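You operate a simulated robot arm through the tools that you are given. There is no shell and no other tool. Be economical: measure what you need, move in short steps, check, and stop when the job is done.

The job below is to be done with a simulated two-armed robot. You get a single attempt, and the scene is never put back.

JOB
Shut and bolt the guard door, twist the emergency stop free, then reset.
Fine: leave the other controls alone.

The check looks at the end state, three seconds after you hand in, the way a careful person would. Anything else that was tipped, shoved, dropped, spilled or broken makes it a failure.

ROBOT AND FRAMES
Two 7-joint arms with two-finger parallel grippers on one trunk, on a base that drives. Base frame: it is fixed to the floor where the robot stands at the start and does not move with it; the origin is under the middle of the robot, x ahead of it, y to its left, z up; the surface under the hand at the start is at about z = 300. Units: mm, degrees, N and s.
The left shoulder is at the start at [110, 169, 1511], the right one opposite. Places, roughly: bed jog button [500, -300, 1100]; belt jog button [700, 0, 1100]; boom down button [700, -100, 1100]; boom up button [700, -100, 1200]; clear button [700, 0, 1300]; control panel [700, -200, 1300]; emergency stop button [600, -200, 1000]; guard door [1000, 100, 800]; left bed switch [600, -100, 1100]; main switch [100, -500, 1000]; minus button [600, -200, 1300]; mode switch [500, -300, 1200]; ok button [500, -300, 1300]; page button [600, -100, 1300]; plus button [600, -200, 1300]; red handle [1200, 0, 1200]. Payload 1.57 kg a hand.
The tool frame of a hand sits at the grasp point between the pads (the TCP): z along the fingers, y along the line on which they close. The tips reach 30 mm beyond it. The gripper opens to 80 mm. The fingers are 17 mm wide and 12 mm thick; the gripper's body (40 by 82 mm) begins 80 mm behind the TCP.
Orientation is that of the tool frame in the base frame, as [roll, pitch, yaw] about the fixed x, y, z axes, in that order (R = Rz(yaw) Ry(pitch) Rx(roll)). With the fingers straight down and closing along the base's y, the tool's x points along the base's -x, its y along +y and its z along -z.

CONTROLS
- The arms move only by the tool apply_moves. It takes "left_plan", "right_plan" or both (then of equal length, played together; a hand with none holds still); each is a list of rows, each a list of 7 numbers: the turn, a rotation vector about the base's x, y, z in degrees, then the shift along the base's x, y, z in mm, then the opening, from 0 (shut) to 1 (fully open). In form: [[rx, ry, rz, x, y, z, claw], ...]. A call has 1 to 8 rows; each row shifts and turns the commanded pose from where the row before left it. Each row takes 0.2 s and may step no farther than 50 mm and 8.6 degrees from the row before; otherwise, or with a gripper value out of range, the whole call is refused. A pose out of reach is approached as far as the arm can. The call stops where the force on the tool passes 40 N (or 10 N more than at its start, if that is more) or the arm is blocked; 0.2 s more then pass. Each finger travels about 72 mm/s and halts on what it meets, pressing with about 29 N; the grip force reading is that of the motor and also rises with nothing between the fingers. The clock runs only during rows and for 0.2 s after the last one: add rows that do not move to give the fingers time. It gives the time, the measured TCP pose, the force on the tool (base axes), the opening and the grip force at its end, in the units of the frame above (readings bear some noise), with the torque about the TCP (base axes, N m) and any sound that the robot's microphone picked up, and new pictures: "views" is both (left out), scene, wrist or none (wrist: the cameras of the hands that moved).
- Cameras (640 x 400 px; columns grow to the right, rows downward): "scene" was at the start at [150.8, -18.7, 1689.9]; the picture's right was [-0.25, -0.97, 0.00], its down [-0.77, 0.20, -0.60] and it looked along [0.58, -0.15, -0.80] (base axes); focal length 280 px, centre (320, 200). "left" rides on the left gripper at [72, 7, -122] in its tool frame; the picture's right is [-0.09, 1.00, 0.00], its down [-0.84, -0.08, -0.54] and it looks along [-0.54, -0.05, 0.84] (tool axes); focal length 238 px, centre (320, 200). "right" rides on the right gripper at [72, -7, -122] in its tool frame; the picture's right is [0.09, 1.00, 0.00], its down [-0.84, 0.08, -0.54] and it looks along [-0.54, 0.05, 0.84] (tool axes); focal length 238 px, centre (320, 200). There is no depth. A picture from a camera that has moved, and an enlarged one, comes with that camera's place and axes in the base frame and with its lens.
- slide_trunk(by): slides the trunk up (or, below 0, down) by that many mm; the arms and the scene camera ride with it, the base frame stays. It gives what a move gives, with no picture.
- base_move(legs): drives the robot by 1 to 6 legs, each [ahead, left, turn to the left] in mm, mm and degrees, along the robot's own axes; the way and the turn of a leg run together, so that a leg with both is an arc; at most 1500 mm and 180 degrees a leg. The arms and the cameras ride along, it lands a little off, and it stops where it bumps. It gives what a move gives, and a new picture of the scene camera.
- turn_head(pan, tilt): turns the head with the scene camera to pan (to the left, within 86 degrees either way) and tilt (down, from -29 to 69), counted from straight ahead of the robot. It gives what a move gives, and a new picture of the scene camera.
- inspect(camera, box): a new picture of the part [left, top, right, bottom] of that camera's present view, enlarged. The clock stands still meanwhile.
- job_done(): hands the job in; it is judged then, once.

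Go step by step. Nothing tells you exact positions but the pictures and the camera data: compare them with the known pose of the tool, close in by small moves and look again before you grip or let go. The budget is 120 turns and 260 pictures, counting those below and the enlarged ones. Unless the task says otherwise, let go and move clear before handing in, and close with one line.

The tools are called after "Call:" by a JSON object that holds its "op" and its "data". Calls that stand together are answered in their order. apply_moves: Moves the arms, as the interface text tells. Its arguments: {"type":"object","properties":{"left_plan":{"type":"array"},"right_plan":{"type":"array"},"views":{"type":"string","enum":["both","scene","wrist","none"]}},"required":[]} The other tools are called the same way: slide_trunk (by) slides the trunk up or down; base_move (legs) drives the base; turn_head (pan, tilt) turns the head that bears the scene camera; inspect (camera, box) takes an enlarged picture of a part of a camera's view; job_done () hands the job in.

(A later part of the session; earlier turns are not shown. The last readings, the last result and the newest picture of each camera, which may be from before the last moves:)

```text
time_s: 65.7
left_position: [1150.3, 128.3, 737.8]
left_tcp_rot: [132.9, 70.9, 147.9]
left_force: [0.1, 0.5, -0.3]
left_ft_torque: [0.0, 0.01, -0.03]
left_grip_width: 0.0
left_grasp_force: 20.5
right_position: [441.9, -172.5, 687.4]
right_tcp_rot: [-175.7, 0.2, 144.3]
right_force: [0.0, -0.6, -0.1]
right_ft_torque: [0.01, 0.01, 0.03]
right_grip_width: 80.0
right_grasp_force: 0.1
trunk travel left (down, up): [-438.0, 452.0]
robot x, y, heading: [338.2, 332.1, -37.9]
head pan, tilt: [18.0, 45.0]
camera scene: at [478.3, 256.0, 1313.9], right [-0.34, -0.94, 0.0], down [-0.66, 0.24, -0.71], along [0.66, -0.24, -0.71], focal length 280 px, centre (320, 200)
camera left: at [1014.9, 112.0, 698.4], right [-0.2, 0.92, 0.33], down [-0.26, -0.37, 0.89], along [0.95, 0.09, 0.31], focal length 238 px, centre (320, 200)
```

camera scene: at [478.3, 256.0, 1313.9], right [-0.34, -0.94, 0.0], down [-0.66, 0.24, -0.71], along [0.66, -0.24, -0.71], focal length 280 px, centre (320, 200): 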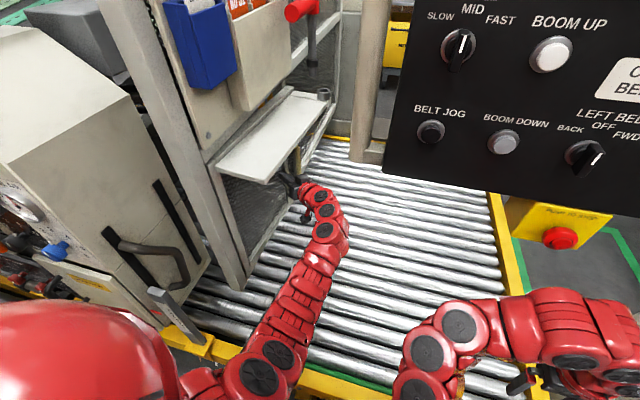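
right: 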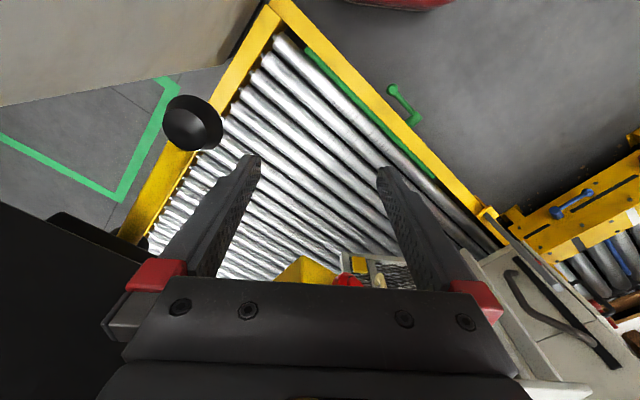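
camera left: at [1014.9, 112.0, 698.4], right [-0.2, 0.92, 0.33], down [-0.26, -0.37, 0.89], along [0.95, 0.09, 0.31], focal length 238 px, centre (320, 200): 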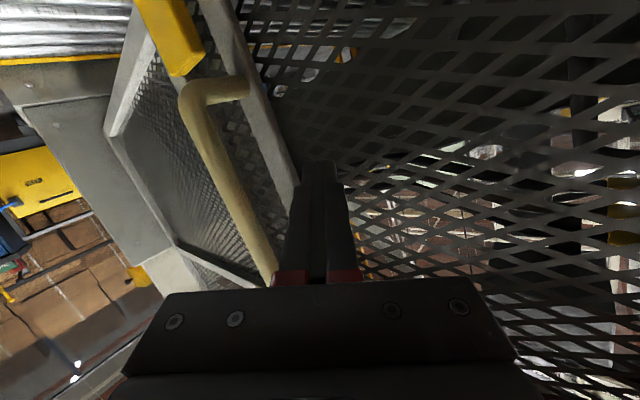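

The door is nearly closed, with the socket close to being under the rod. I'll continue gently until it stops.

Call:
{"op": "apply_moves", "data": {"left_plan": [[0, 0, 0, 9, 7, 0, 0], [0, 0, 0, 8, 7, 0, 0], [0, 0, 0, 7, 7, 0, 0], [0, 0, 0, 7, 7, 0, 0]], "views": "scene"}}

```text
time_s: 66.9
left_position: [1176.9, 146.8, 733.2]
left_tcp_rot: [134.1, 70.7, 148.1]
left_force: [-0.9, -6.3, -0.2]
left_ft_torque: [0.04, 0.0, -0.16]
left_grip_width: 0.0
left_grasp_force: 21.1
right_position: [438.7, -173.1, 687.5]
right_tcp_rot: [-175.5, 0.2, 144.1]
right_force: [0.0, -0.2, 0.2]
right_ft_torque: [-0.03, -0.01, -0.01]
right_grip_width: 80.2
right_grasp_force: 0.3
trunk travel left (down, up): [-438.0, 452.0]
robot x, y, heading: [337.3, 331.7, -37.8]
head pan, tilt: [18.0, 45.0]
stopped in row 4 (left hand): the force on the tool passed its limit at 46 N (the readings are from after the stop); the commanded pose is now the measured one
camera scene: at [476.3, 255.7, 1314.1], right [-0.34, -0.94, 0.0], down [-0.66, 0.24, -0.71], along [0.66, -0.24, -0.71], focal length 280 px, centre (320, 200)
```

scene: 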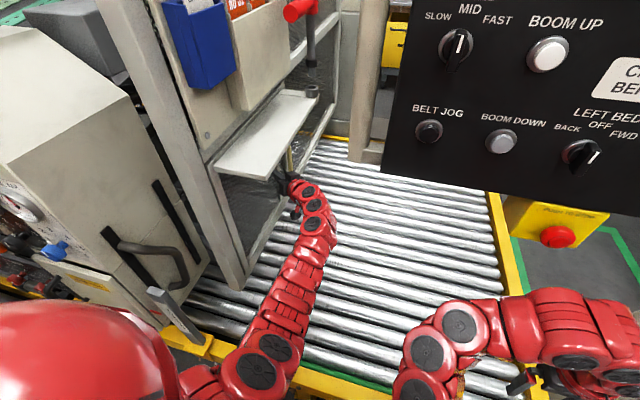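

Contact reached the stop at 46 N. I'll zoom to check the door's seating and whether socket and rod line up.

Call:
{"op": "inspect", "data": {"camera": "scene", "box": [200, 0, 360, 120]}}

Call:
{"op": "turn_head", "data": {"pan": 18, "tilt": 20}}

Call:
{"op": "inspect", "data": {"camera": "scene", "box": [240, 80, 380, 260]}}

```text
3.33 times, centred on (280, 60) of scene
camera zoom: at [476.3, 255.7, 1314.1], right [-0.34, -0.94, 0.0], down [-0.66, 0.24, -0.71], along [0.66, -0.24, -0.71], focal length 932 px, centre (453, 667)
```

zoom: 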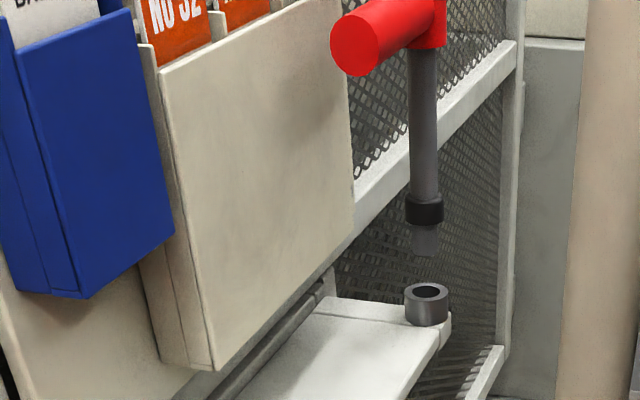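

```text
time_s: 67.8
left_position: [1176.3, 146.2, 734.5]
left_tcp_rot: [133.7, 70.7, 148.0]
left_force: [-6.2, -10.8, 2.1]
left_ft_torque: [0.04, -0.06, -0.21]
left_grip_width: 0.0
left_grasp_force: 21.0
right_position: [438.7, -173.2, 686.1]
right_tcp_rot: [-175.7, 0.1, 144.2]
right_force: [-1.3, 0.4, 1.0]
right_ft_torque: [0.01, -0.01, 0.0]
right_grip_width: 80.0
right_grasp_force: 0.0
trunk travel left (down, up): [-438.0, 452.0]
robot x, y, heading: [335.6, 331.3, -38.0]
head pan, tilt: [18.0, 20.0]
camera scene: at [487.0, 249.9, 1352.5], right [-0.34, -0.94, 0.0], down [-0.32, 0.12, -0.94], along [0.88, -0.32, -0.34], focal length 280 px, centre (320, 200)
```

scene: 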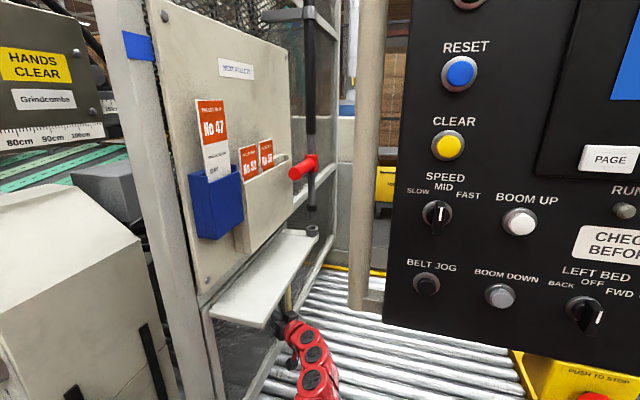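

```text
2.22 times, centred on (310, 170) of scene
camera zoom: at [487.0, 249.9, 1352.5], right [-0.34, -0.94, 0.0], down [-0.32, 0.12, -0.94], along [0.88, -0.32, -0.34], focal length 621 px, centre (342, 267)
```

zoom: 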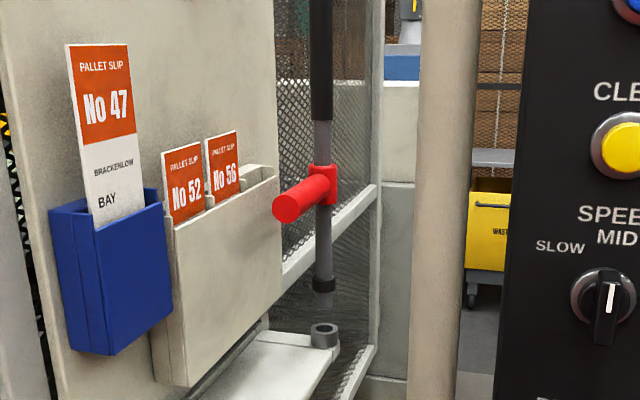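

The door is against its stop, and the rod sits right above the socket ring. The handle runs from about (1092, 89) to the rod at about (1234, −5), z≈1180. I'll withdraw the left hand from the door and watch that it stays shut.

Call:
{"op": "apply_moves", "data": {"left_plan": [[0, 0, 0, -25, -15, 0, 0], [0, 0, 0, -45, -10, 0, 0], [0, 0, 0, -45, 0, 0, 0], [0, 0, 0, -45, 0, 0, 0], [0, 0, 0, -45, 5, 0, 0], [0, 0, 0, -45, 10, 0, 0], [0, 0, 0, -40, 20, 0, 0]], "views": "scene"}}

Call:
{"op": "turn_head", "data": {"pan": 18, "tilt": 38}}

```text
time_s: 69.3
left_position: [887.9, 159.4, 731.7]
left_tcp_rot: [134.0, 70.6, 148.4]
left_force: [-0.1, 0.0, 0.3]
left_ft_torque: [0.01, -0.01, -0.01]
left_grip_width: 0.2
left_grasp_force: 21.1
right_position: [438.5, -171.8, 687.7]
right_tcp_rot: [-175.5, 0.1, 144.3]
right_force: [1.3, 0.7, -0.4]
right_ft_torque: [-0.03, -0.01, 0.0]
right_grip_width: 80.3
right_grasp_force: 0.0
trunk travel left (down, up): [-438.0, 452.0]
robot x, y, heading: [339.6, 327.9, -38.1]
head pan, tilt: [18.0, 20.0]
camera scene: at [487.6, 251.8, 1352.6], right [-0.34, -0.94, 0.0], down [-0.32, 0.12, -0.94], along [0.88, -0.32, -0.34], focal length 280 px, centre (320, 200)
```

scene: 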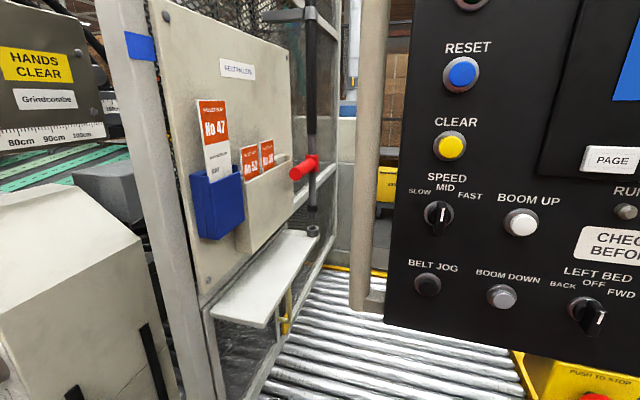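

```text
time_s: 70.2
left_position: [888.4, 158.5, 730.4]
left_tcp_rot: [133.9, 70.7, 148.3]
left_force: [-1.2, -0.7, -0.1]
left_ft_torque: [-0.01, 0.02, -0.02]
left_grip_width: 0.0
left_grasp_force: 21.0
right_position: [439.4, -173.1, 688.2]
right_tcp_rot: [-175.6, 0.1, 144.3]
right_force: [0.4, -0.6, 0.4]
right_ft_torque: [0.04, 0.0, 0.0]
right_grip_width: 79.8
right_grasp_force: 0.1
trunk travel left (down, up): [-438.0, 452.0]
robot x, y, heading: [339.9, 329.4, -38.0]
head pan, tilt: [18.0, 38.0]
camera scene: at [481.6, 253.7, 1324.2], right [-0.34, -0.94, 0.0], down [-0.58, 0.21, -0.79], along [0.74, -0.27, -0.62], focal length 280 px, centre (320, 200)
```

scene: 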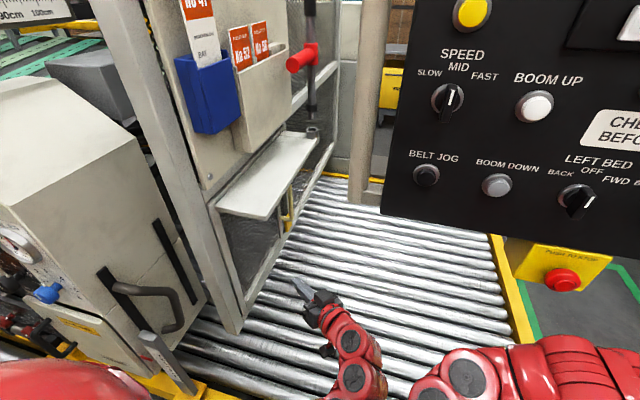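

The door stays shut. I'll raise the trunk and then bring the left hand up through the gap between the panel post and the slip board.

Call:
{"op": "slide_trunk", "data": {"by": 240}}

Call:
{"op": "turn_head", "data": {"pan": 18, "tilt": 45}}

```text
time_s: 72.7
left_position: [888.0, 158.0, 970.4]
left_tcp_rot: [133.8, 70.7, 148.3]
left_force: [0.3, -0.8, -0.3]
left_ft_torque: [-0.04, 0.0, 0.01]
left_grip_width: 0.1
left_grasp_force: 21.3
right_position: [439.8, -172.9, 927.2]
right_tcp_rot: [-175.6, 0.1, 144.3]
right_force: [0.8, 0.7, -0.5]
right_ft_torque: [-0.01, -0.03, 0.01]
right_grip_width: 80.0
right_grasp_force: 0.1
trunk travel left (down, up): [-678.0, 212.0]
robot x, y, heading: [339.4, 336.0, -37.9]
head pan, tilt: [18.0, 38.0]
```

```text
time_s: 73.3
left_position: [888.5, 158.5, 970.5]
left_tcp_rot: [133.8, 70.7, 148.4]
left_force: [0.6, 0.9, 0.9]
left_ft_torque: [0.01, -0.01, 0.02]
left_grip_width: 0.0
left_grasp_force: 21.0
right_position: [439.4, -172.7, 927.4]
right_tcp_rot: [-175.7, 0.0, 144.3]
right_force: [-0.8, -0.5, 0.8]
right_ft_torque: [-0.02, -0.02, -0.02]
right_grip_width: 79.8
right_grasp_force: 0.0
trunk travel left (down, up): [-678.0, 212.0]
robot x, y, heading: [337.0, 333.0, -38.2]
head pan, tilt: [18.0, 45.0]
camera scene: at [476.9, 255.4, 1553.9], right [-0.34, -0.94, 0.0], down [-0.66, 0.24, -0.71], along [0.66, -0.24, -0.71], focal length 280 px, centre (320, 200)
```

scene: 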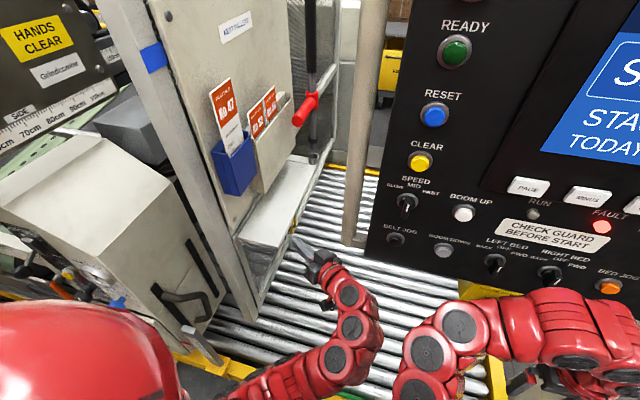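

Call:
{"op": "apply_moves", "data": {"left_plan": [[0, 0, 0, 0, 8, 45, 0], [0, 0, 0, 0, 8, 45, 0], [0, 0, 0, 0, 8, 45, 0]], "views": "scene"}}

```text
time_s: 74.1
left_position: [893.3, 184.5, 1104.4]
left_tcp_rot: [133.7, 70.7, 148.2]
left_force: [0.2, 0.5, 0.1]
left_ft_torque: [0.04, -0.01, -0.04]
left_grip_width: 0.0
left_grasp_force: 21.5
right_position: [438.3, -172.4, 927.8]
right_tcp_rot: [-175.6, 0.1, 144.3]
right_force: [0.1, -0.6, 0.7]
right_ft_torque: [0.02, 0.03, 0.0]
right_grip_width: 80.2
right_grasp_force: 0.1
trunk travel left (down, up): [-678.0, 212.0]
robot x, y, heading: [339.0, 333.8, -37.9]
head pan, tilt: [18.0, 45.0]
camera scene: at [476.6, 254.9, 1553.9], right [-0.34, -0.94, 0.0], down [-0.66, 0.24, -0.71], along [0.66, -0.24, -0.71], focal length 280 px, centre (320, 200)
```

scene: 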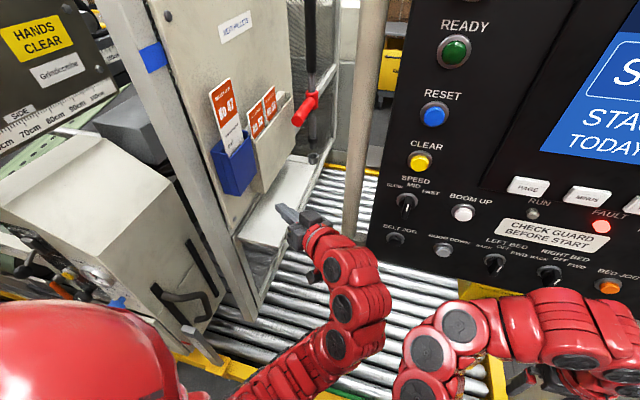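

Call:
{"op": "apply_moves", "data": {"left_plan": [[0, 0, 0, 0, 0, 40, 0], [0, 0, 0, 0, 0, 40, 0], [0, 0, 0, 0, 0, 40, 0]], "views": "both"}}

```text
time_s: 74.9
left_position: [885.8, 183.2, 1226.6]
left_tcp_rot: [133.8, 70.7, 148.2]
left_force: [-0.2, 0.4, 0.0]
left_ft_torque: [0.0, -0.03, 0.0]
left_grip_width: 0.0
left_grasp_force: 21.7
right_position: [438.8, -173.0, 927.7]
right_tcp_rot: [-175.7, 0.1, 144.2]
right_force: [-0.6, 1.3, -0.2]
right_ft_torque: [-0.01, -0.03, 0.0]
right_grip_width: 80.0
right_grasp_force: 0.1
trunk travel left (down, up): [-678.0, 212.0]
robot x, y, heading: [337.1, 334.1, -38.1]
head pan, tilt: [18.0, 45.0]
camera scene: at [476.6, 254.9, 1553.9], right [-0.34, -0.94, 0.0], down [-0.66, 0.24, -0.71], along [0.66, -0.24, -0.71], focal length 280 px, centre (320, 200)
camera left: at [750.4, 168.5, 1188.0], right [-0.19, 0.93, 0.32], down [-0.26, -0.37, 0.9], along [0.95, 0.09, 0.31], focal length 238 px, centre (320, 200)
```

scene: 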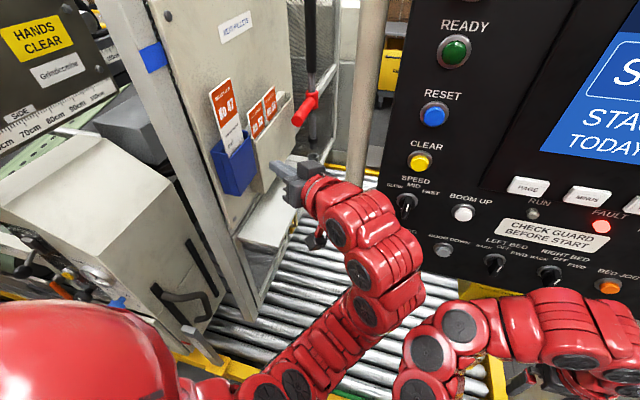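
left: 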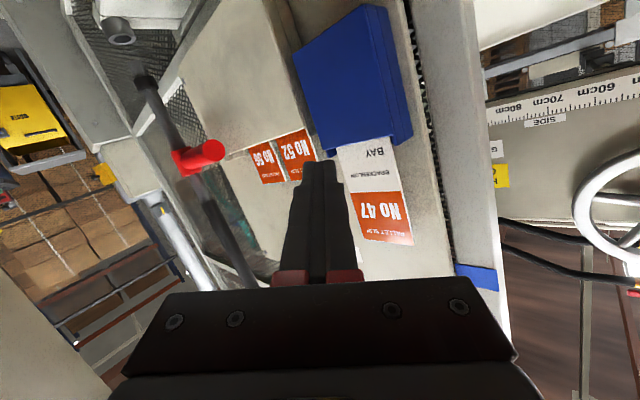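

Triangulation puts the handle end at about (1092, 80, 1184), and the socket lies under the rod. I'll level and yaw the left hand toward the handle, then approach from above it.

Call:
{"op": "apply_moves", "data": {"left_plan": [[0, -3, -7.8, 15, -15, 5, 0], [0, -3, -7.8, 15, -15, 5, 0], [0, -3, -7.8, 25, -15, 4, 0], [0, -3, -6, 30, -15, 0, 0]], "views": "both"}}

```text
time_s: 75.9
left_position: [974.1, 106.3, 1240.8]
left_tcp_rot: [95.6, 76.1, 81.7]
left_force: [0.2, 0.8, -1.1]
left_ft_torque: [0.04, -0.02, 0.01]
left_grip_width: 0.0
left_grasp_force: 21.3
left hand out of reach, approached as far as the arm can: row 2, 3
right_position: [440.8, -171.7, 927.3]
right_tcp_rot: [-175.6, 0.2, 144.2]
right_force: [0.5, -0.5, -0.8]
right_ft_torque: [0.0, 0.0, 0.01]
right_grip_width: 80.3
right_grasp_force: 0.0
trunk travel left (down, up): [-678.0, 212.0]
robot x, y, heading: [337.7, 333.5, -38.1]
head pan, tilt: [18.0, 45.0]
camera scene: at [478.4, 255.8, 1553.7], right [-0.34, -0.94, 0.0], down [-0.66, 0.24, -0.71], along [0.66, -0.24, -0.71], focal length 280 px, centre (320, 200)
camera left: at [860.6, 157.2, 1175.1], right [0.23, 0.92, 0.33], down [-0.57, -0.14, 0.81], along [0.79, -0.37, 0.49], focal length 238 px, centre (320, 200)
```

scene: 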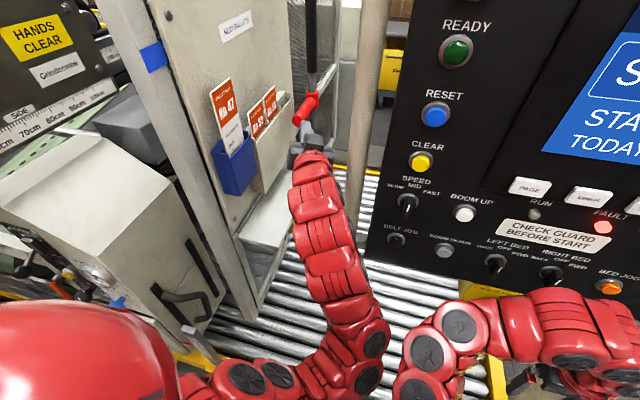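
left: 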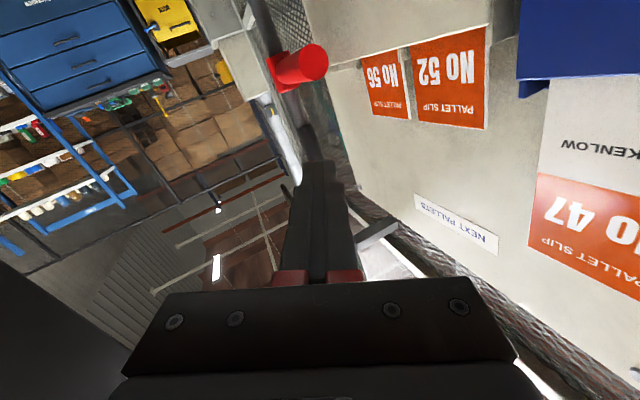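

The tool is level and aimed correctly. I'll advance over the handle, staying about 30 mm above it.

Call:
{"op": "apply_moves", "data": {"left_plan": [[0, 0, 0, 36, -10, 0, 0], [0, 0, 0, 36, -10, 0, 0], [0, 0, 0, 36, -11, 0, 0], [0, 0, 0, 36, -11, 0, 0]], "views": "both"}}

```text
time_s: 76.9
left_position: [1121.2, 64.7, 1238.8]
left_tcp_rot: [95.8, 75.8, 82.2]
left_force: [0.1, -0.3, -0.8]
left_ft_torque: [-0.01, 0.0, -0.01]
left_grip_width: 0.0
left_grasp_force: 21.8
right_position: [439.8, -172.5, 927.6]
right_tcp_rot: [-175.5, 0.1, 144.3]
right_force: [0.4, 0.0, -0.1]
right_ft_torque: [-0.05, -0.01, 0.02]
right_grip_width: 79.9
right_grasp_force: 0.1
trunk travel left (down, up): [-678.0, 212.0]
robot x, y, heading: [338.6, 331.1, -38.2]
head pan, tilt: [18.0, 45.0]
camera scene: at [478.3, 255.3, 1553.7], right [-0.34, -0.94, 0.0], down [-0.66, 0.24, -0.71], along [0.66, -0.24, -0.71], focal length 280 px, centre (320, 200)
camera left: at [1005.2, 116.7, 1172.8], right [0.23, 0.92, 0.33], down [-0.57, -0.15, 0.81], along [0.79, -0.37, 0.49], focal length 238 px, centre (320, 200)
```

scene: 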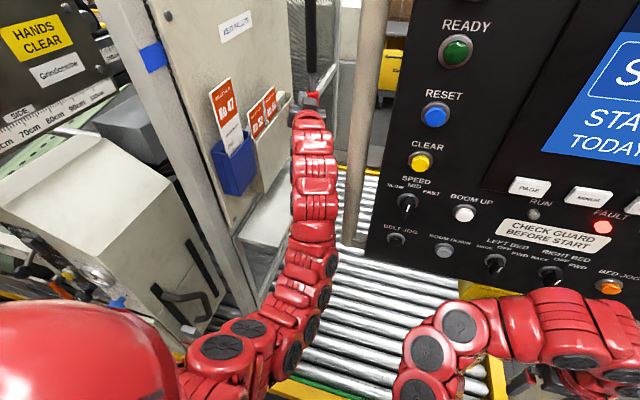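
left: 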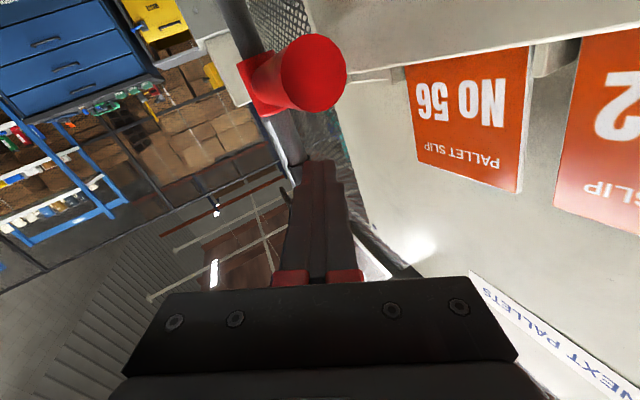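

The fingers are directly over the handle. I'll press straight down in small steps.

Call:
{"op": "apply_moves", "data": {"left_plan": [[0, 0, 0, 0, 0, -12, 0], [0, 0, 0, 0, 0, -10, 0], [0, 0, 0, 0, 0, -10, 0], [0, 0, 0, 0, 0, -10, 0], [0, 0, 0, 0, 0, -10, 0]], "views": "both"}}

```text
time_s: 78.1
left_position: [1118.1, 63.4, 1187.9]
left_tcp_rot: [95.7, 75.9, 81.9]
left_force: [0.6, 0.6, 1.3]
left_ft_torque: [0.02, -0.01, -0.01]
left_grip_width: 0.0
left_grasp_force: 21.6
right_position: [439.5, -171.8, 926.5]
right_tcp_rot: [-175.7, 0.1, 144.2]
right_force: [-0.1, 0.3, -1.3]
right_ft_torque: [0.01, 0.04, 0.02]
right_grip_width: 79.9
right_grasp_force: 0.1
trunk travel left (down, up): [-678.0, 212.0]
robot x, y, heading: [339.9, 336.0, -38.0]
head pan, tilt: [18.0, 45.0]
camera scene: at [476.8, 255.5, 1553.9], right [-0.34, -0.94, 0.0], down [-0.66, 0.24, -0.71], along [0.66, -0.24, -0.71], focal length 280 px, centre (320, 200)
camera left: at [1003.7, 115.4, 1122.2], right [0.23, 0.92, 0.33], down [-0.57, -0.15, 0.81], along [0.79, -0.37, 0.49], focal length 238 px, centre (320, 200)
```

scene: 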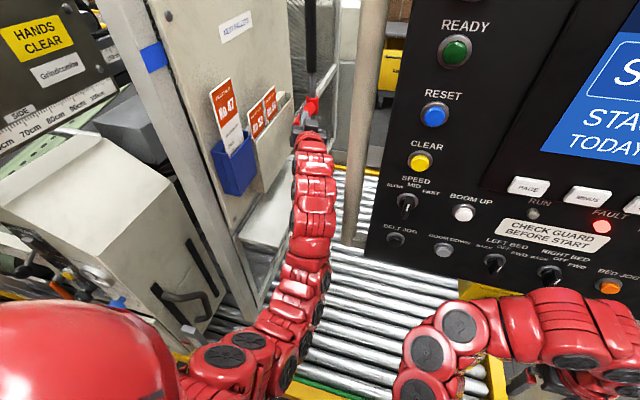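
left: 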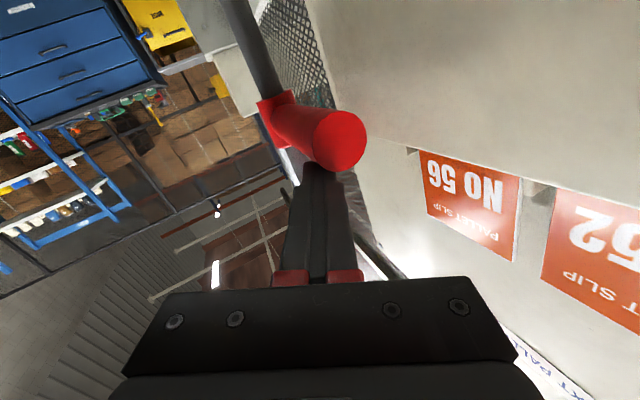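

The handle is moving down with the fingers. I'll continue.

Call:
{"op": "apply_moves", "data": {"left_plan": [[0, 0, 0, 0, 0, -10, 0], [0, 0, 0, 0, 0, -10, 0], [0, 0, 0, 0, 0, -10, 0], [0, 0, 0, 0, 0, -10, 0], [0, 0, 0, 0, 0, -10, 0]], "views": "both"}}

```text
time_s: 79.3
left_position: [1115.7, 64.1, 1152.2]
left_tcp_rot: [88.9, 76.2, 75.2]
left_force: [-6.0, -1.3, 10.4]
left_ft_torque: [-0.05, -0.26, -0.03]
left_grip_width: 0.0
left_grasp_force: 21.5
right_position: [438.0, -173.2, 927.4]
right_tcp_rot: [-175.6, 0.3, 144.4]
right_force: [0.7, -0.2, 0.1]
right_ft_torque: [0.03, -0.02, 0.05]
right_grip_width: 80.1
right_grasp_force: 0.1
trunk travel left (down, up): [-678.0, 212.0]
robot x, y, heading: [340.4, 333.6, -38.2]
head pan, tilt: [18.0, 45.0]
stopped in row 5 (left hand): the force on the tool passed its limit at 46 N (the readings are from after the stop); the commanded pose is now the measured one
camera scene: at [474.6, 255.8, 1554.0], right [-0.34, -0.94, 0.0], down [-0.66, 0.24, -0.71], along [0.66, -0.24, -0.71], focal length 280 px, centre (320, 200)
camera left: at [1003.3, 115.2, 1083.7], right [0.22, 0.92, 0.33], down [-0.59, -0.14, 0.79], along [0.77, -0.37, 0.52], focal length 238 px, centre (320, 200)
```

scene: 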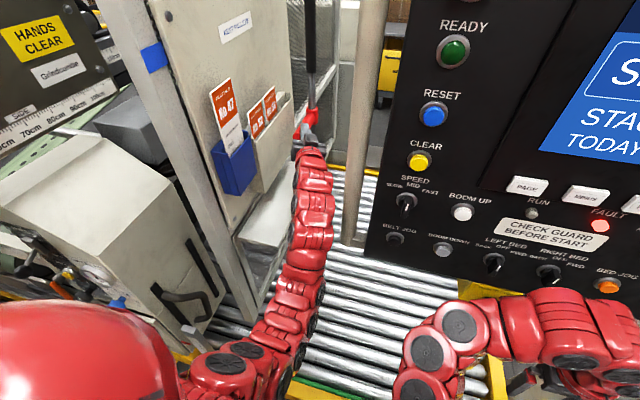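
left: 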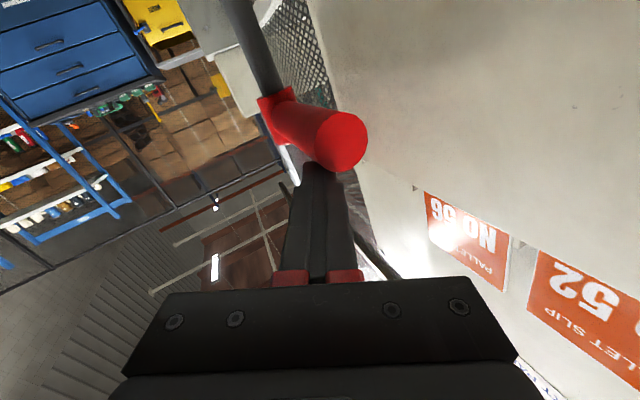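

The handle dropped about 65 mm and then hit a stop at 46 N. I'll lift off and look whether the rod is in the socket.

Call:
{"op": "apply_moves", "data": {"left_plan": [[0, 0, 0, 0, 0, 30, 0], [0, 0, 0, -30, 8, 10, 0], [0, 0, 0, -40, 12, 0, 0], [0, 0, 0, -40, 12, 0, 0], [0, 0, 0, -40, 15, 0, 0]], "views": "both"}}

Call:
{"op": "inspect", "data": {"camera": "scene", "box": [260, 60, 360, 180]}}

```text
time_s: 80.5
left_position: [969.6, 111.3, 1188.5]
left_tcp_rot: [90.8, 76.2, 77.2]
left_force: [-0.6, -0.1, 0.4]
left_ft_torque: [0.0, 0.02, -0.06]
left_grip_width: 0.0
left_grasp_force: 21.1
right_position: [438.0, -172.8, 928.0]
right_tcp_rot: [-175.5, 0.2, 144.3]
right_force: [-0.4, -0.3, 0.0]
right_ft_torque: [0.0, 0.02, -0.01]
right_grip_width: 79.7
right_grasp_force: 0.1
trunk travel left (down, up): [-678.0, 212.0]
robot x, y, heading: [336.6, 330.4, -38.0]
head pan, tilt: [18.0, 45.0]
camera scene: at [475.7, 255.4, 1554.1], right [-0.34, -0.94, 0.0], down [-0.66, 0.24, -0.71], along [0.66, -0.24, -0.71], focal length 280 px, centre (320, 200)
camera left: at [855.7, 162.8, 1119.7], right [0.22, 0.92, 0.33], down [-0.59, -0.14, 0.8], along [0.78, -0.37, 0.51], focal length 238 px, centre (320, 200)
```

scene: 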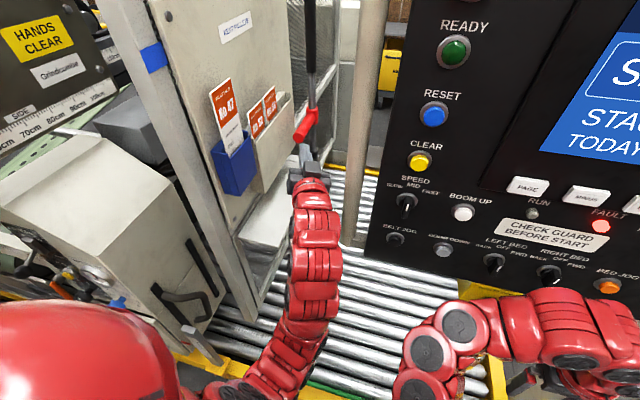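
left: 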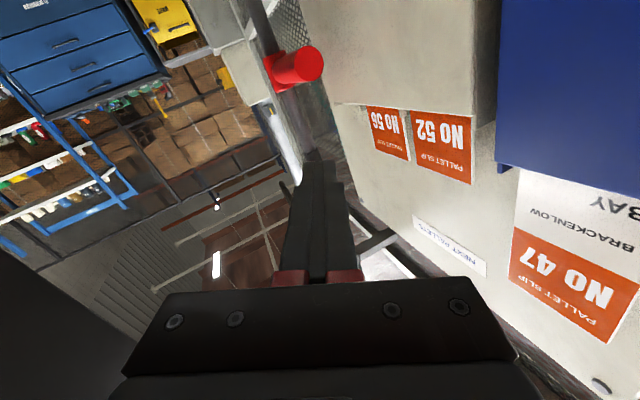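

```text
3.33 times, centred on (310, 120) of scene
camera zoom: at [475.7, 255.4, 1554.1], right [-0.34, -0.94, 0.0], down [-0.66, 0.24, -0.71], along [0.66, -0.24, -0.71], focal length 932 px, centre (353, 467)
```

zoom: 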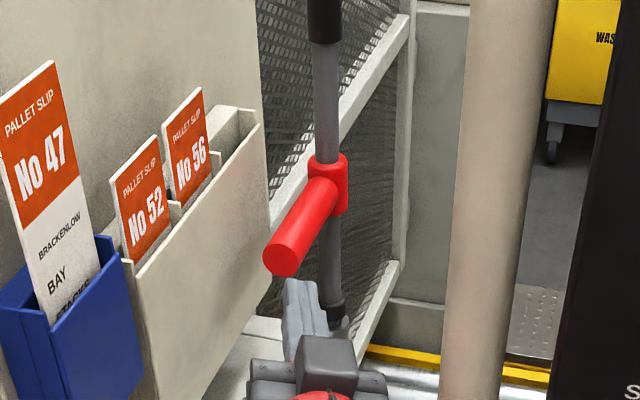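

The rod's collar now looks to be right down at the socket. I'll retract the left hand the way it came to get a clear look.

Call:
{"op": "apply_moves", "data": {"left_plan": [[0, 0, 0, -35, 25, 0, 0], [0, 0, 0, -35, 25, 0, 0], [0, 0, 0, -10, 10, -40, 0], [0, 0, 0, 0, 0, -45, 0], [0, 0, 0, 0, 0, -45, 0], [0, 0, 0, 0, 0, -45, 0]], "views": "scene"}}

Call:
{"op": "inspect", "data": {"camera": "scene", "box": [250, 70, 350, 190]}}

```text
time_s: 82.0
left_position: [960.3, 120.7, 1011.3]
left_tcp_rot: [90.6, 76.3, 77.0]
left_force: [0.5, 0.3, 0.5]
left_ft_torque: [0.02, -0.03, -0.02]
left_grip_width: 0.0
left_grasp_force: 21.4
left hand out of reach, approached as far as the arm can: row 1, 2
right_position: [439.2, -172.5, 927.0]
right_tcp_rot: [-175.6, 0.2, 144.2]
right_force: [-0.4, -0.5, -0.4]
right_ft_torque: [0.02, -0.02, -0.03]
right_grip_width: 80.0
right_grasp_force: 0.1
trunk travel left (down, up): [-678.0, 212.0]
robot x, y, heading: [338.8, 330.5, -38.0]
head pan, tilt: [18.0, 45.0]
camera scene: at [476.9, 255.2, 1553.9], right [-0.34, -0.94, 0.0], down [-0.66, 0.24, -0.71], along [0.66, -0.24, -0.71], focal length 280 px, centre (320, 200)
```

scene: 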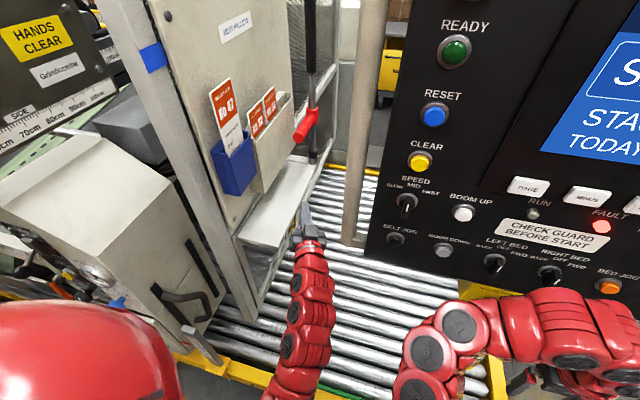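

```text
3.33 times, centred on (300, 130) of scene
camera zoom: at [476.9, 255.2, 1553.9], right [-0.34, -0.94, 0.0], down [-0.66, 0.24, -0.71], along [0.66, -0.24, -0.71], focal length 932 px, centre (387, 433)
```

zoom: 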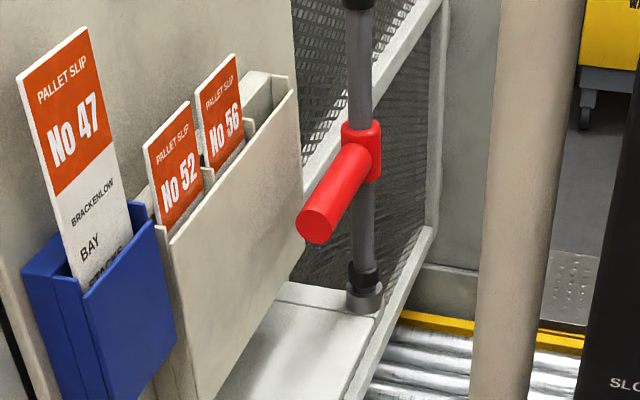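

Call:
{"op": "inspect", "data": {"camera": "scene", "box": [295, 130, 335, 170]}}

```text
10.00 times, centred on (315, 150) of scene
camera zoom: at [476.9, 255.2, 1553.9], right [-0.34, -0.94, 0.0], down [-0.66, 0.24, -0.71], along [0.66, -0.24, -0.71], focal length 2796 px, centre (370, 700)
```

zoom: 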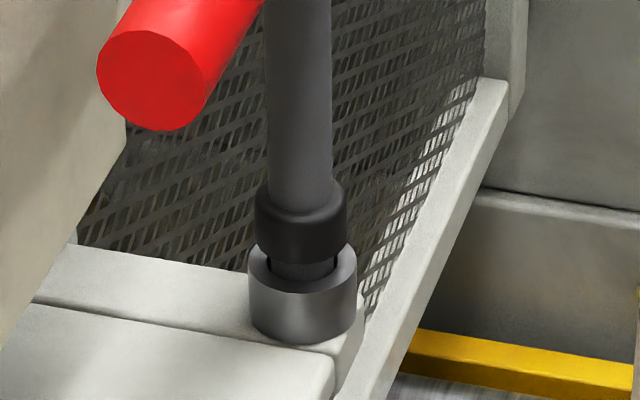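

The bolt is seated in the socket ring, so the door is shut and bolted. The e-stop triangulates to about (596, −169, 975). I'll look at it closely and begin tilting the right hand to horizontal in front of it.

Call:
{"op": "apply_moves", "data": {"right_plan": [[-5.2, -6.7, 0, 2, 8, 4, 1], [-5.2, -6.7, 0, 2, 8, 4, 1], [-5.2, -6.7, 0, 4, 8, 4, 1], [-5.2, -6.7, 0, 4, 8, 4, 1], [-5.2, -6.7, 0, 6, 6, 4, 1]], "views": "wrist"}}

Call:
{"op": "turn_head", "data": {"pan": -22, "tilt": 55}}

```text
time_s: 83.2
left_position: [960.7, 123.7, 1013.6]
left_tcp_rot: [90.5, 76.2, 77.1]
left_force: [0.3, -0.2, 0.6]
left_ft_torque: [0.0, 0.0, -0.05]
left_grip_width: 0.2
left_grasp_force: 20.8
right_position: [472.3, -242.7, 970.7]
right_tcp_rot: [-173.7, 19.5, 145.2]
right_force: [-0.5, 3.2, -2.6]
right_ft_torque: [0.06, -0.03, -0.05]
right_grip_width: 77.6
right_grasp_force: 0.1
right hand out of reach, approached as far as the arm can: row 1, 2, 3, 4, 5
trunk travel left (down, up): [-678.0, 212.0]
robot x, y, heading: [337.4, 335.3, -38.3]
head pan, tilt: [18.0, 45.0]
camera right: at [386.5, -174.3, 1063.1], right [0.52, 0.84, -0.13], down [0.58, -0.24, 0.78], along [0.62, -0.49, -0.61], focal length 238 px, centre (320, 200)
```

right: 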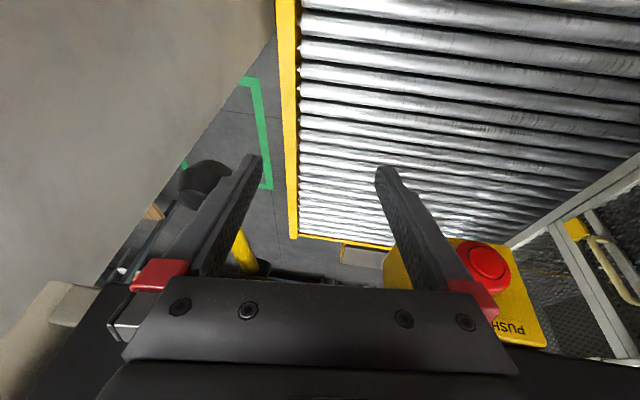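

```text
time_s: 84.2
left_position: [960.2, 122.5, 1013.6]
left_tcp_rot: [90.7, 76.2, 77.1]
left_force: [0.8, 0.1, 0.1]
left_ft_torque: [0.0, -0.01, -0.01]
left_grip_width: 0.0
left_grasp_force: 21.7
right_position: [471.6, -241.7, 970.3]
right_tcp_rot: [-173.6, 19.5, 145.2]
right_force: [1.1, 1.3, 0.4]
right_ft_torque: [-0.01, 0.05, -0.03]
right_grip_width: 78.4
right_grasp_force: 0.0
trunk travel left (down, up): [-678.0, 212.0]
robot x, y, heading: [339.7, 333.5, -38.1]
head pan, tilt: [-22.0, 55.0]
camera scene: at [436.9, 221.0, 1540.5], right [-0.87, -0.5, 0.0], down [-0.41, 0.71, -0.57], along [0.29, -0.5, -0.82], focal length 280 px, centre (320, 200)
```

scene: 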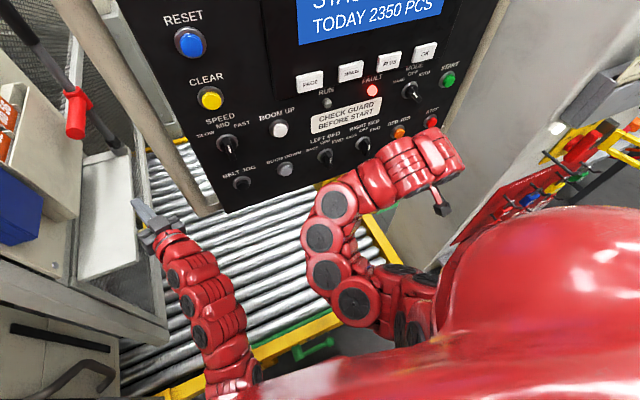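

The right hand drifted toward the panel because the pose was too close to the body, and one finger may be near the black-knobbed lever. I'll back the base straight away from the panel.

Call:
{"op": "base_move", "data": {"legs": [[-130, 0, 0]]}}

Call:
{"op": "inspect", "data": {"camera": "scene", "box": [300, 60, 480, 200]}}

```text
time_s: 85.5
left_position: [862.3, 199.7, 1013.7]
left_tcp_rot: [90.6, 76.2, 77.2]
left_force: [0.1, -0.9, -0.7]
left_ft_torque: [0.0, 0.0, 0.01]
left_grip_width: 0.0
left_grasp_force: 21.7
right_position: [373.8, -164.4, 972.2]
right_tcp_rot: [-173.7, 19.5, 145.3]
right_force: [0.1, 0.4, 1.7]
right_ft_torque: [0.0, -0.01, -0.01]
right_grip_width: 79.9
right_grasp_force: 0.0
trunk travel left (down, up): [-678.0, 212.0]
robot x, y, heading: [241.0, 407.1, -37.9]
head pan, tilt: [-22.0, 55.0]
camera scene: at [338.2, 298.0, 1540.5], right [-0.87, -0.5, 0.0], down [-0.41, 0.71, -0.57], along [0.29, -0.5, -0.82], focal length 280 px, centre (320, 200)
```

scene: 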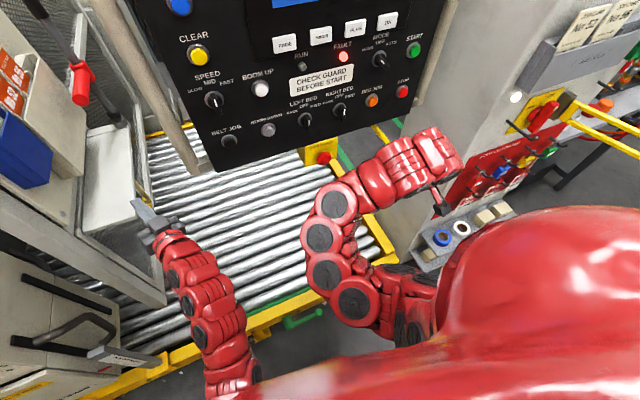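

```text
2.86 times, centred on (390, 130) of scene
camera zoom: at [338.2, 298.0, 1540.5], right [-0.87, -0.5, 0.0], down [-0.41, 0.71, -0.57], along [0.29, -0.5, -0.82], focal length 799 px, centre (120, 400)
```

zoom: 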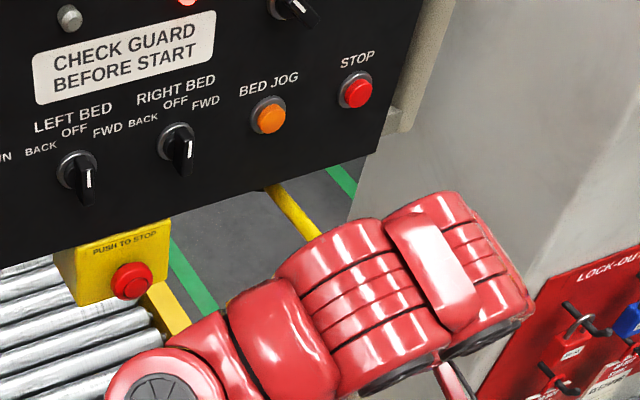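

There's clearance now. I'll move the right hand forward-left in front of the e-stop while tilting it to horizontal.

Call:
{"op": "apply_moves", "data": {"right_plan": [[0, 0, 0, 25, 25, 0, 1], [0, 0, 0, 30, 15, 0, 1], [-4.9, -6.3, 0, 20, 5, 0, 1], [-4.9, -6.3, 0, 20, 5, 0, 1]], "views": "both"}}

```text
time_s: 86.5
left_position: [860.9, 200.1, 1013.8]
left_tcp_rot: [90.7, 76.1, 77.2]
left_force: [-0.1, -0.2, 0.6]
left_ft_torque: [0.0, -0.01, 0.0]
left_grip_width: 0.0
left_grasp_force: 21.6
right_position: [416.4, -147.5, 971.6]
right_tcp_rot: [-173.6, 19.5, 145.4]
right_force: [0.2, -1.2, -0.2]
right_ft_torque: [-0.01, -0.01, 0.0]
right_grip_width: 79.7
right_grasp_force: 0.1
right hand out of reach, approached as far as the arm can: row 1, 3, 4
trunk travel left (down, up): [-678.0, 212.0]
robot x, y, heading: [240.0, 411.5, -37.9]
head pan, tilt: [-22.0, 55.0]
camera scene: at [338.6, 298.3, 1540.5], right [-0.87, -0.5, 0.0], down [-0.41, 0.71, -0.57], along [0.29, -0.5, -0.82], focal length 280 px, centre (320, 200)
camera right: at [330.5, -80.0, 1064.4], right [0.52, 0.84, -0.14], down [0.58, -0.24, 0.78], along [0.62, -0.48, -0.61], focal length 238 px, centre (320, 200)
```

scene: 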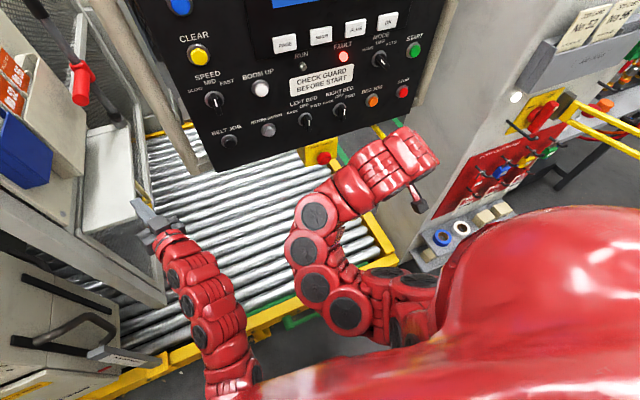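
right: 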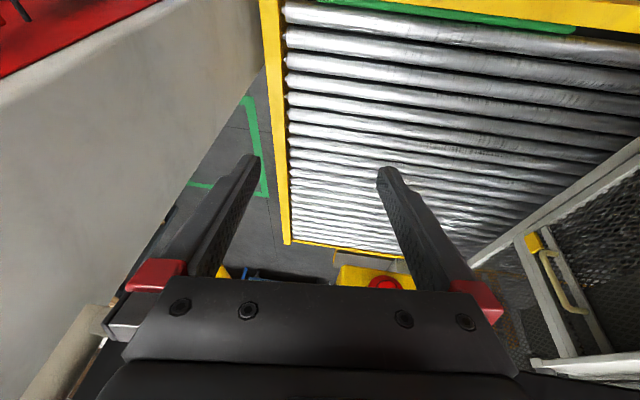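

The arm is too folded for that tilt. I'll back the base another 100 mm so the right hand can extend more.

Call:
{"op": "base_move", "data": {"legs": [[-100, 0, 0]]}}

Call:
{"op": "apply_moves", "data": {"right_plan": [[0, 0, 0, 35, -5, 0, 1], [0, 0, 0, 38, -8, 0, 1], [-2, -2.6, 0, 38, -8, 0, 1], [-4.9, -6.3, 0, 20, 0, 0, 1], [-4.9, -6.3, 0, 10, 0, 0, 1]], "views": "both"}}

```text
time_s: 87.6
left_position: [784.3, 262.6, 1015.2]
left_tcp_rot: [90.6, 76.3, 77.1]
left_force: [0.2, -0.1, -1.0]
left_ft_torque: [-0.03, -0.02, 0.0]
left_grip_width: 0.0
left_grasp_force: 21.2
right_position: [338.3, -86.4, 973.0]
right_tcp_rot: [-173.6, 19.4, 145.4]
right_force: [-0.6, -0.3, -0.1]
right_ft_torque: [0.01, -0.02, 0.01]
right_grip_width: 80.1
right_grasp_force: 0.1
trunk travel left (down, up): [-678.0, 212.0]
robot x, y, heading: [161.7, 471.2, -37.8]
head pan, tilt: [-22.0, 55.0]
camera scene: at [259.9, 359.5, 1540.5], right [-0.87, -0.5, 0.0], down [-0.41, 0.71, -0.57], along [0.29, -0.5, -0.82], focal length 280 px, centre (320, 200)
```

scene: 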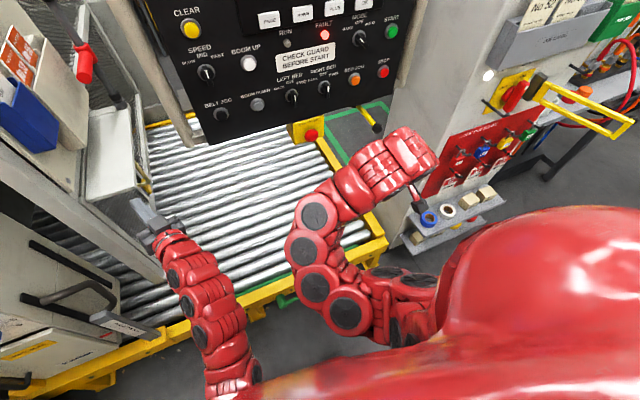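

```text
time_s: 88.8
left_position: [782.7, 260.6, 1014.3]
left_tcp_rot: [90.5, 76.2, 77.3]
left_force: [0.5, -0.7, 0.3]
left_ft_torque: [0.01, 0.01, -0.04]
left_grip_width: 0.0
left_grasp_force: 21.5
right_position: [476.1, -107.0, 972.7]
right_tcp_rot: [-172.3, 38.7, 146.1]
right_force: [-0.1, -0.1, 0.5]
right_ft_torque: [-0.01, -0.01, 0.0]
right_grip_width: 80.0
right_grasp_force: 0.1
trunk travel left (down, up): [-678.0, 212.0]
robot x, y, heading: [159.4, 466.7, -37.7]
head pan, tilt: [-22.0, 55.0]
camera scene: at [259.8, 359.3, 1540.5], right [-0.87, -0.5, 0.0], down [-0.41, 0.71, -0.57], along [0.29, -0.5, -0.82], focal length 280 px, centre (320, 200)
camera right: at [372.2, -24.4, 1023.8], right [0.56, 0.81, -0.16], down [0.35, -0.06, 0.93], along [0.75, -0.58, -0.32], focal length 238 px, centre (320, 200)
```

scene: 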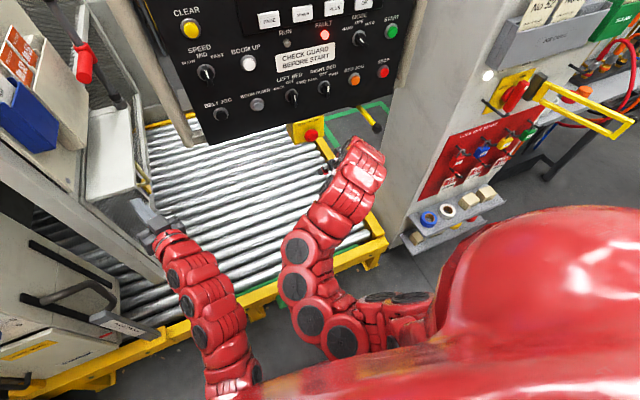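
right: 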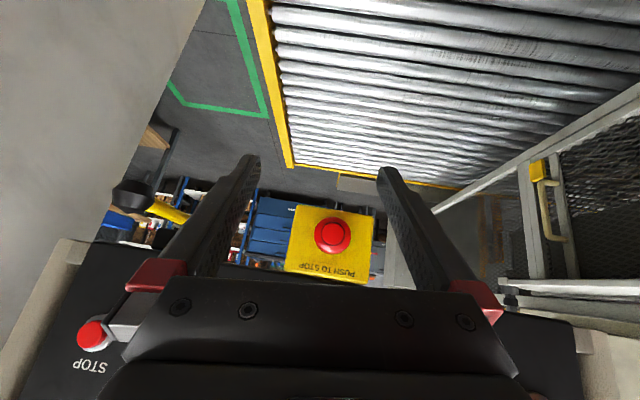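

The tilt works now and the e-stop is dead ahead at about (596, −170, 973). I'll finish the tilt to horizontal and centre the hand.

Call:
{"op": "apply_moves", "data": {"right_plan": [[-4.9, -6.3, 0, 3, 3, 0, 1], [-4.9, -6.3, 0, 3, 3, 0, 1], [-4.9, -6.3, 0, 3, 3, 0, 1], [-4.9, -6.3, 0, 3, 3, 0, 1], [-4.9, -6.3, 0, 2, 3, 0, 1], [-4.9, -6.3, 0, 2, 3, 0, 1]], "views": "both"}}

```text
time_s: 90.2
left_position: [783.1, 261.5, 1013.9]
left_tcp_rot: [90.7, 76.2, 77.2]
left_force: [-0.5, 0.0, 0.1]
left_ft_torque: [0.01, 0.02, -0.02]
left_grip_width: 0.2
left_grasp_force: 21.4
right_position: [498.1, -95.8, 971.3]
right_tcp_rot: [-160.0, 78.1, 157.2]
right_force: [-0.8, 0.8, -0.4]
right_ft_torque: [-0.02, 0.0, 0.03]
right_grip_width: 79.9
right_grasp_force: 0.1
right hand out of reach, approached as far as the arm can: row 2, 3
trunk travel left (down, up): [-678.0, 212.0]
robot x, y, heading: [164.6, 471.1, -37.6]
head pan, tilt: [-22.0, 55.0]
camera scene: at [259.6, 359.0, 1540.5], right [-0.87, -0.5, 0.0], down [-0.41, 0.71, -0.57], along [0.29, -0.5, -0.82], focal length 280 px, centre (320, 200)
camera right: at [392.4, -12.9, 926.2], right [0.65, 0.74, -0.16], down [-0.18, 0.35, 0.92], along [0.74, -0.57, 0.36], focal length 238 px, centre (320, 200)
```

scene: 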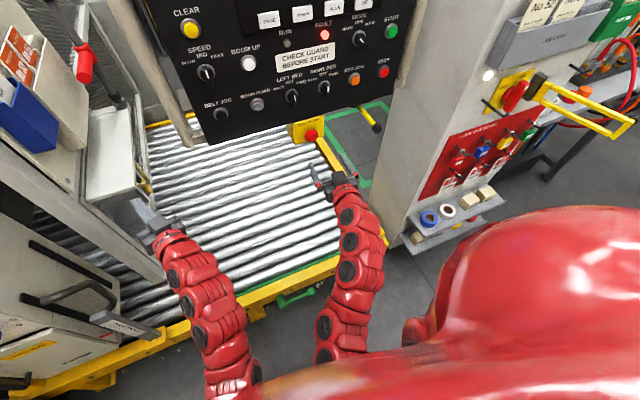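
right: 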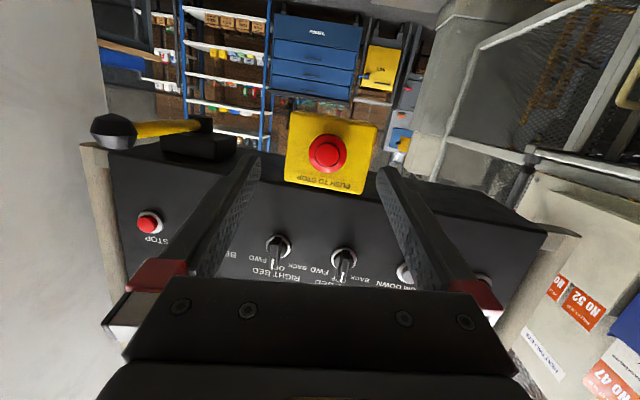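

The hand now faces the e-stop, pointing about 11° low. I'll zoom on the mushroom to look for twist arrows.

Call:
{"op": "inspect", "data": {"camera": "right", "box": [270, 100, 390, 200]}}

```text
4.00 times, centred on (330, 150) of right
camera zoom: at [392.4, -12.9, 926.2], right [0.65, 0.74, -0.16], down [-0.18, 0.35, 0.92], along [0.74, -0.57, 0.36], focal length 953 px, centre (280, 400)
```

zoom: 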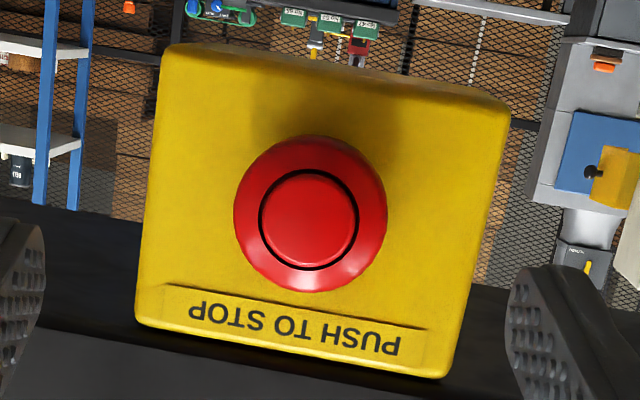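

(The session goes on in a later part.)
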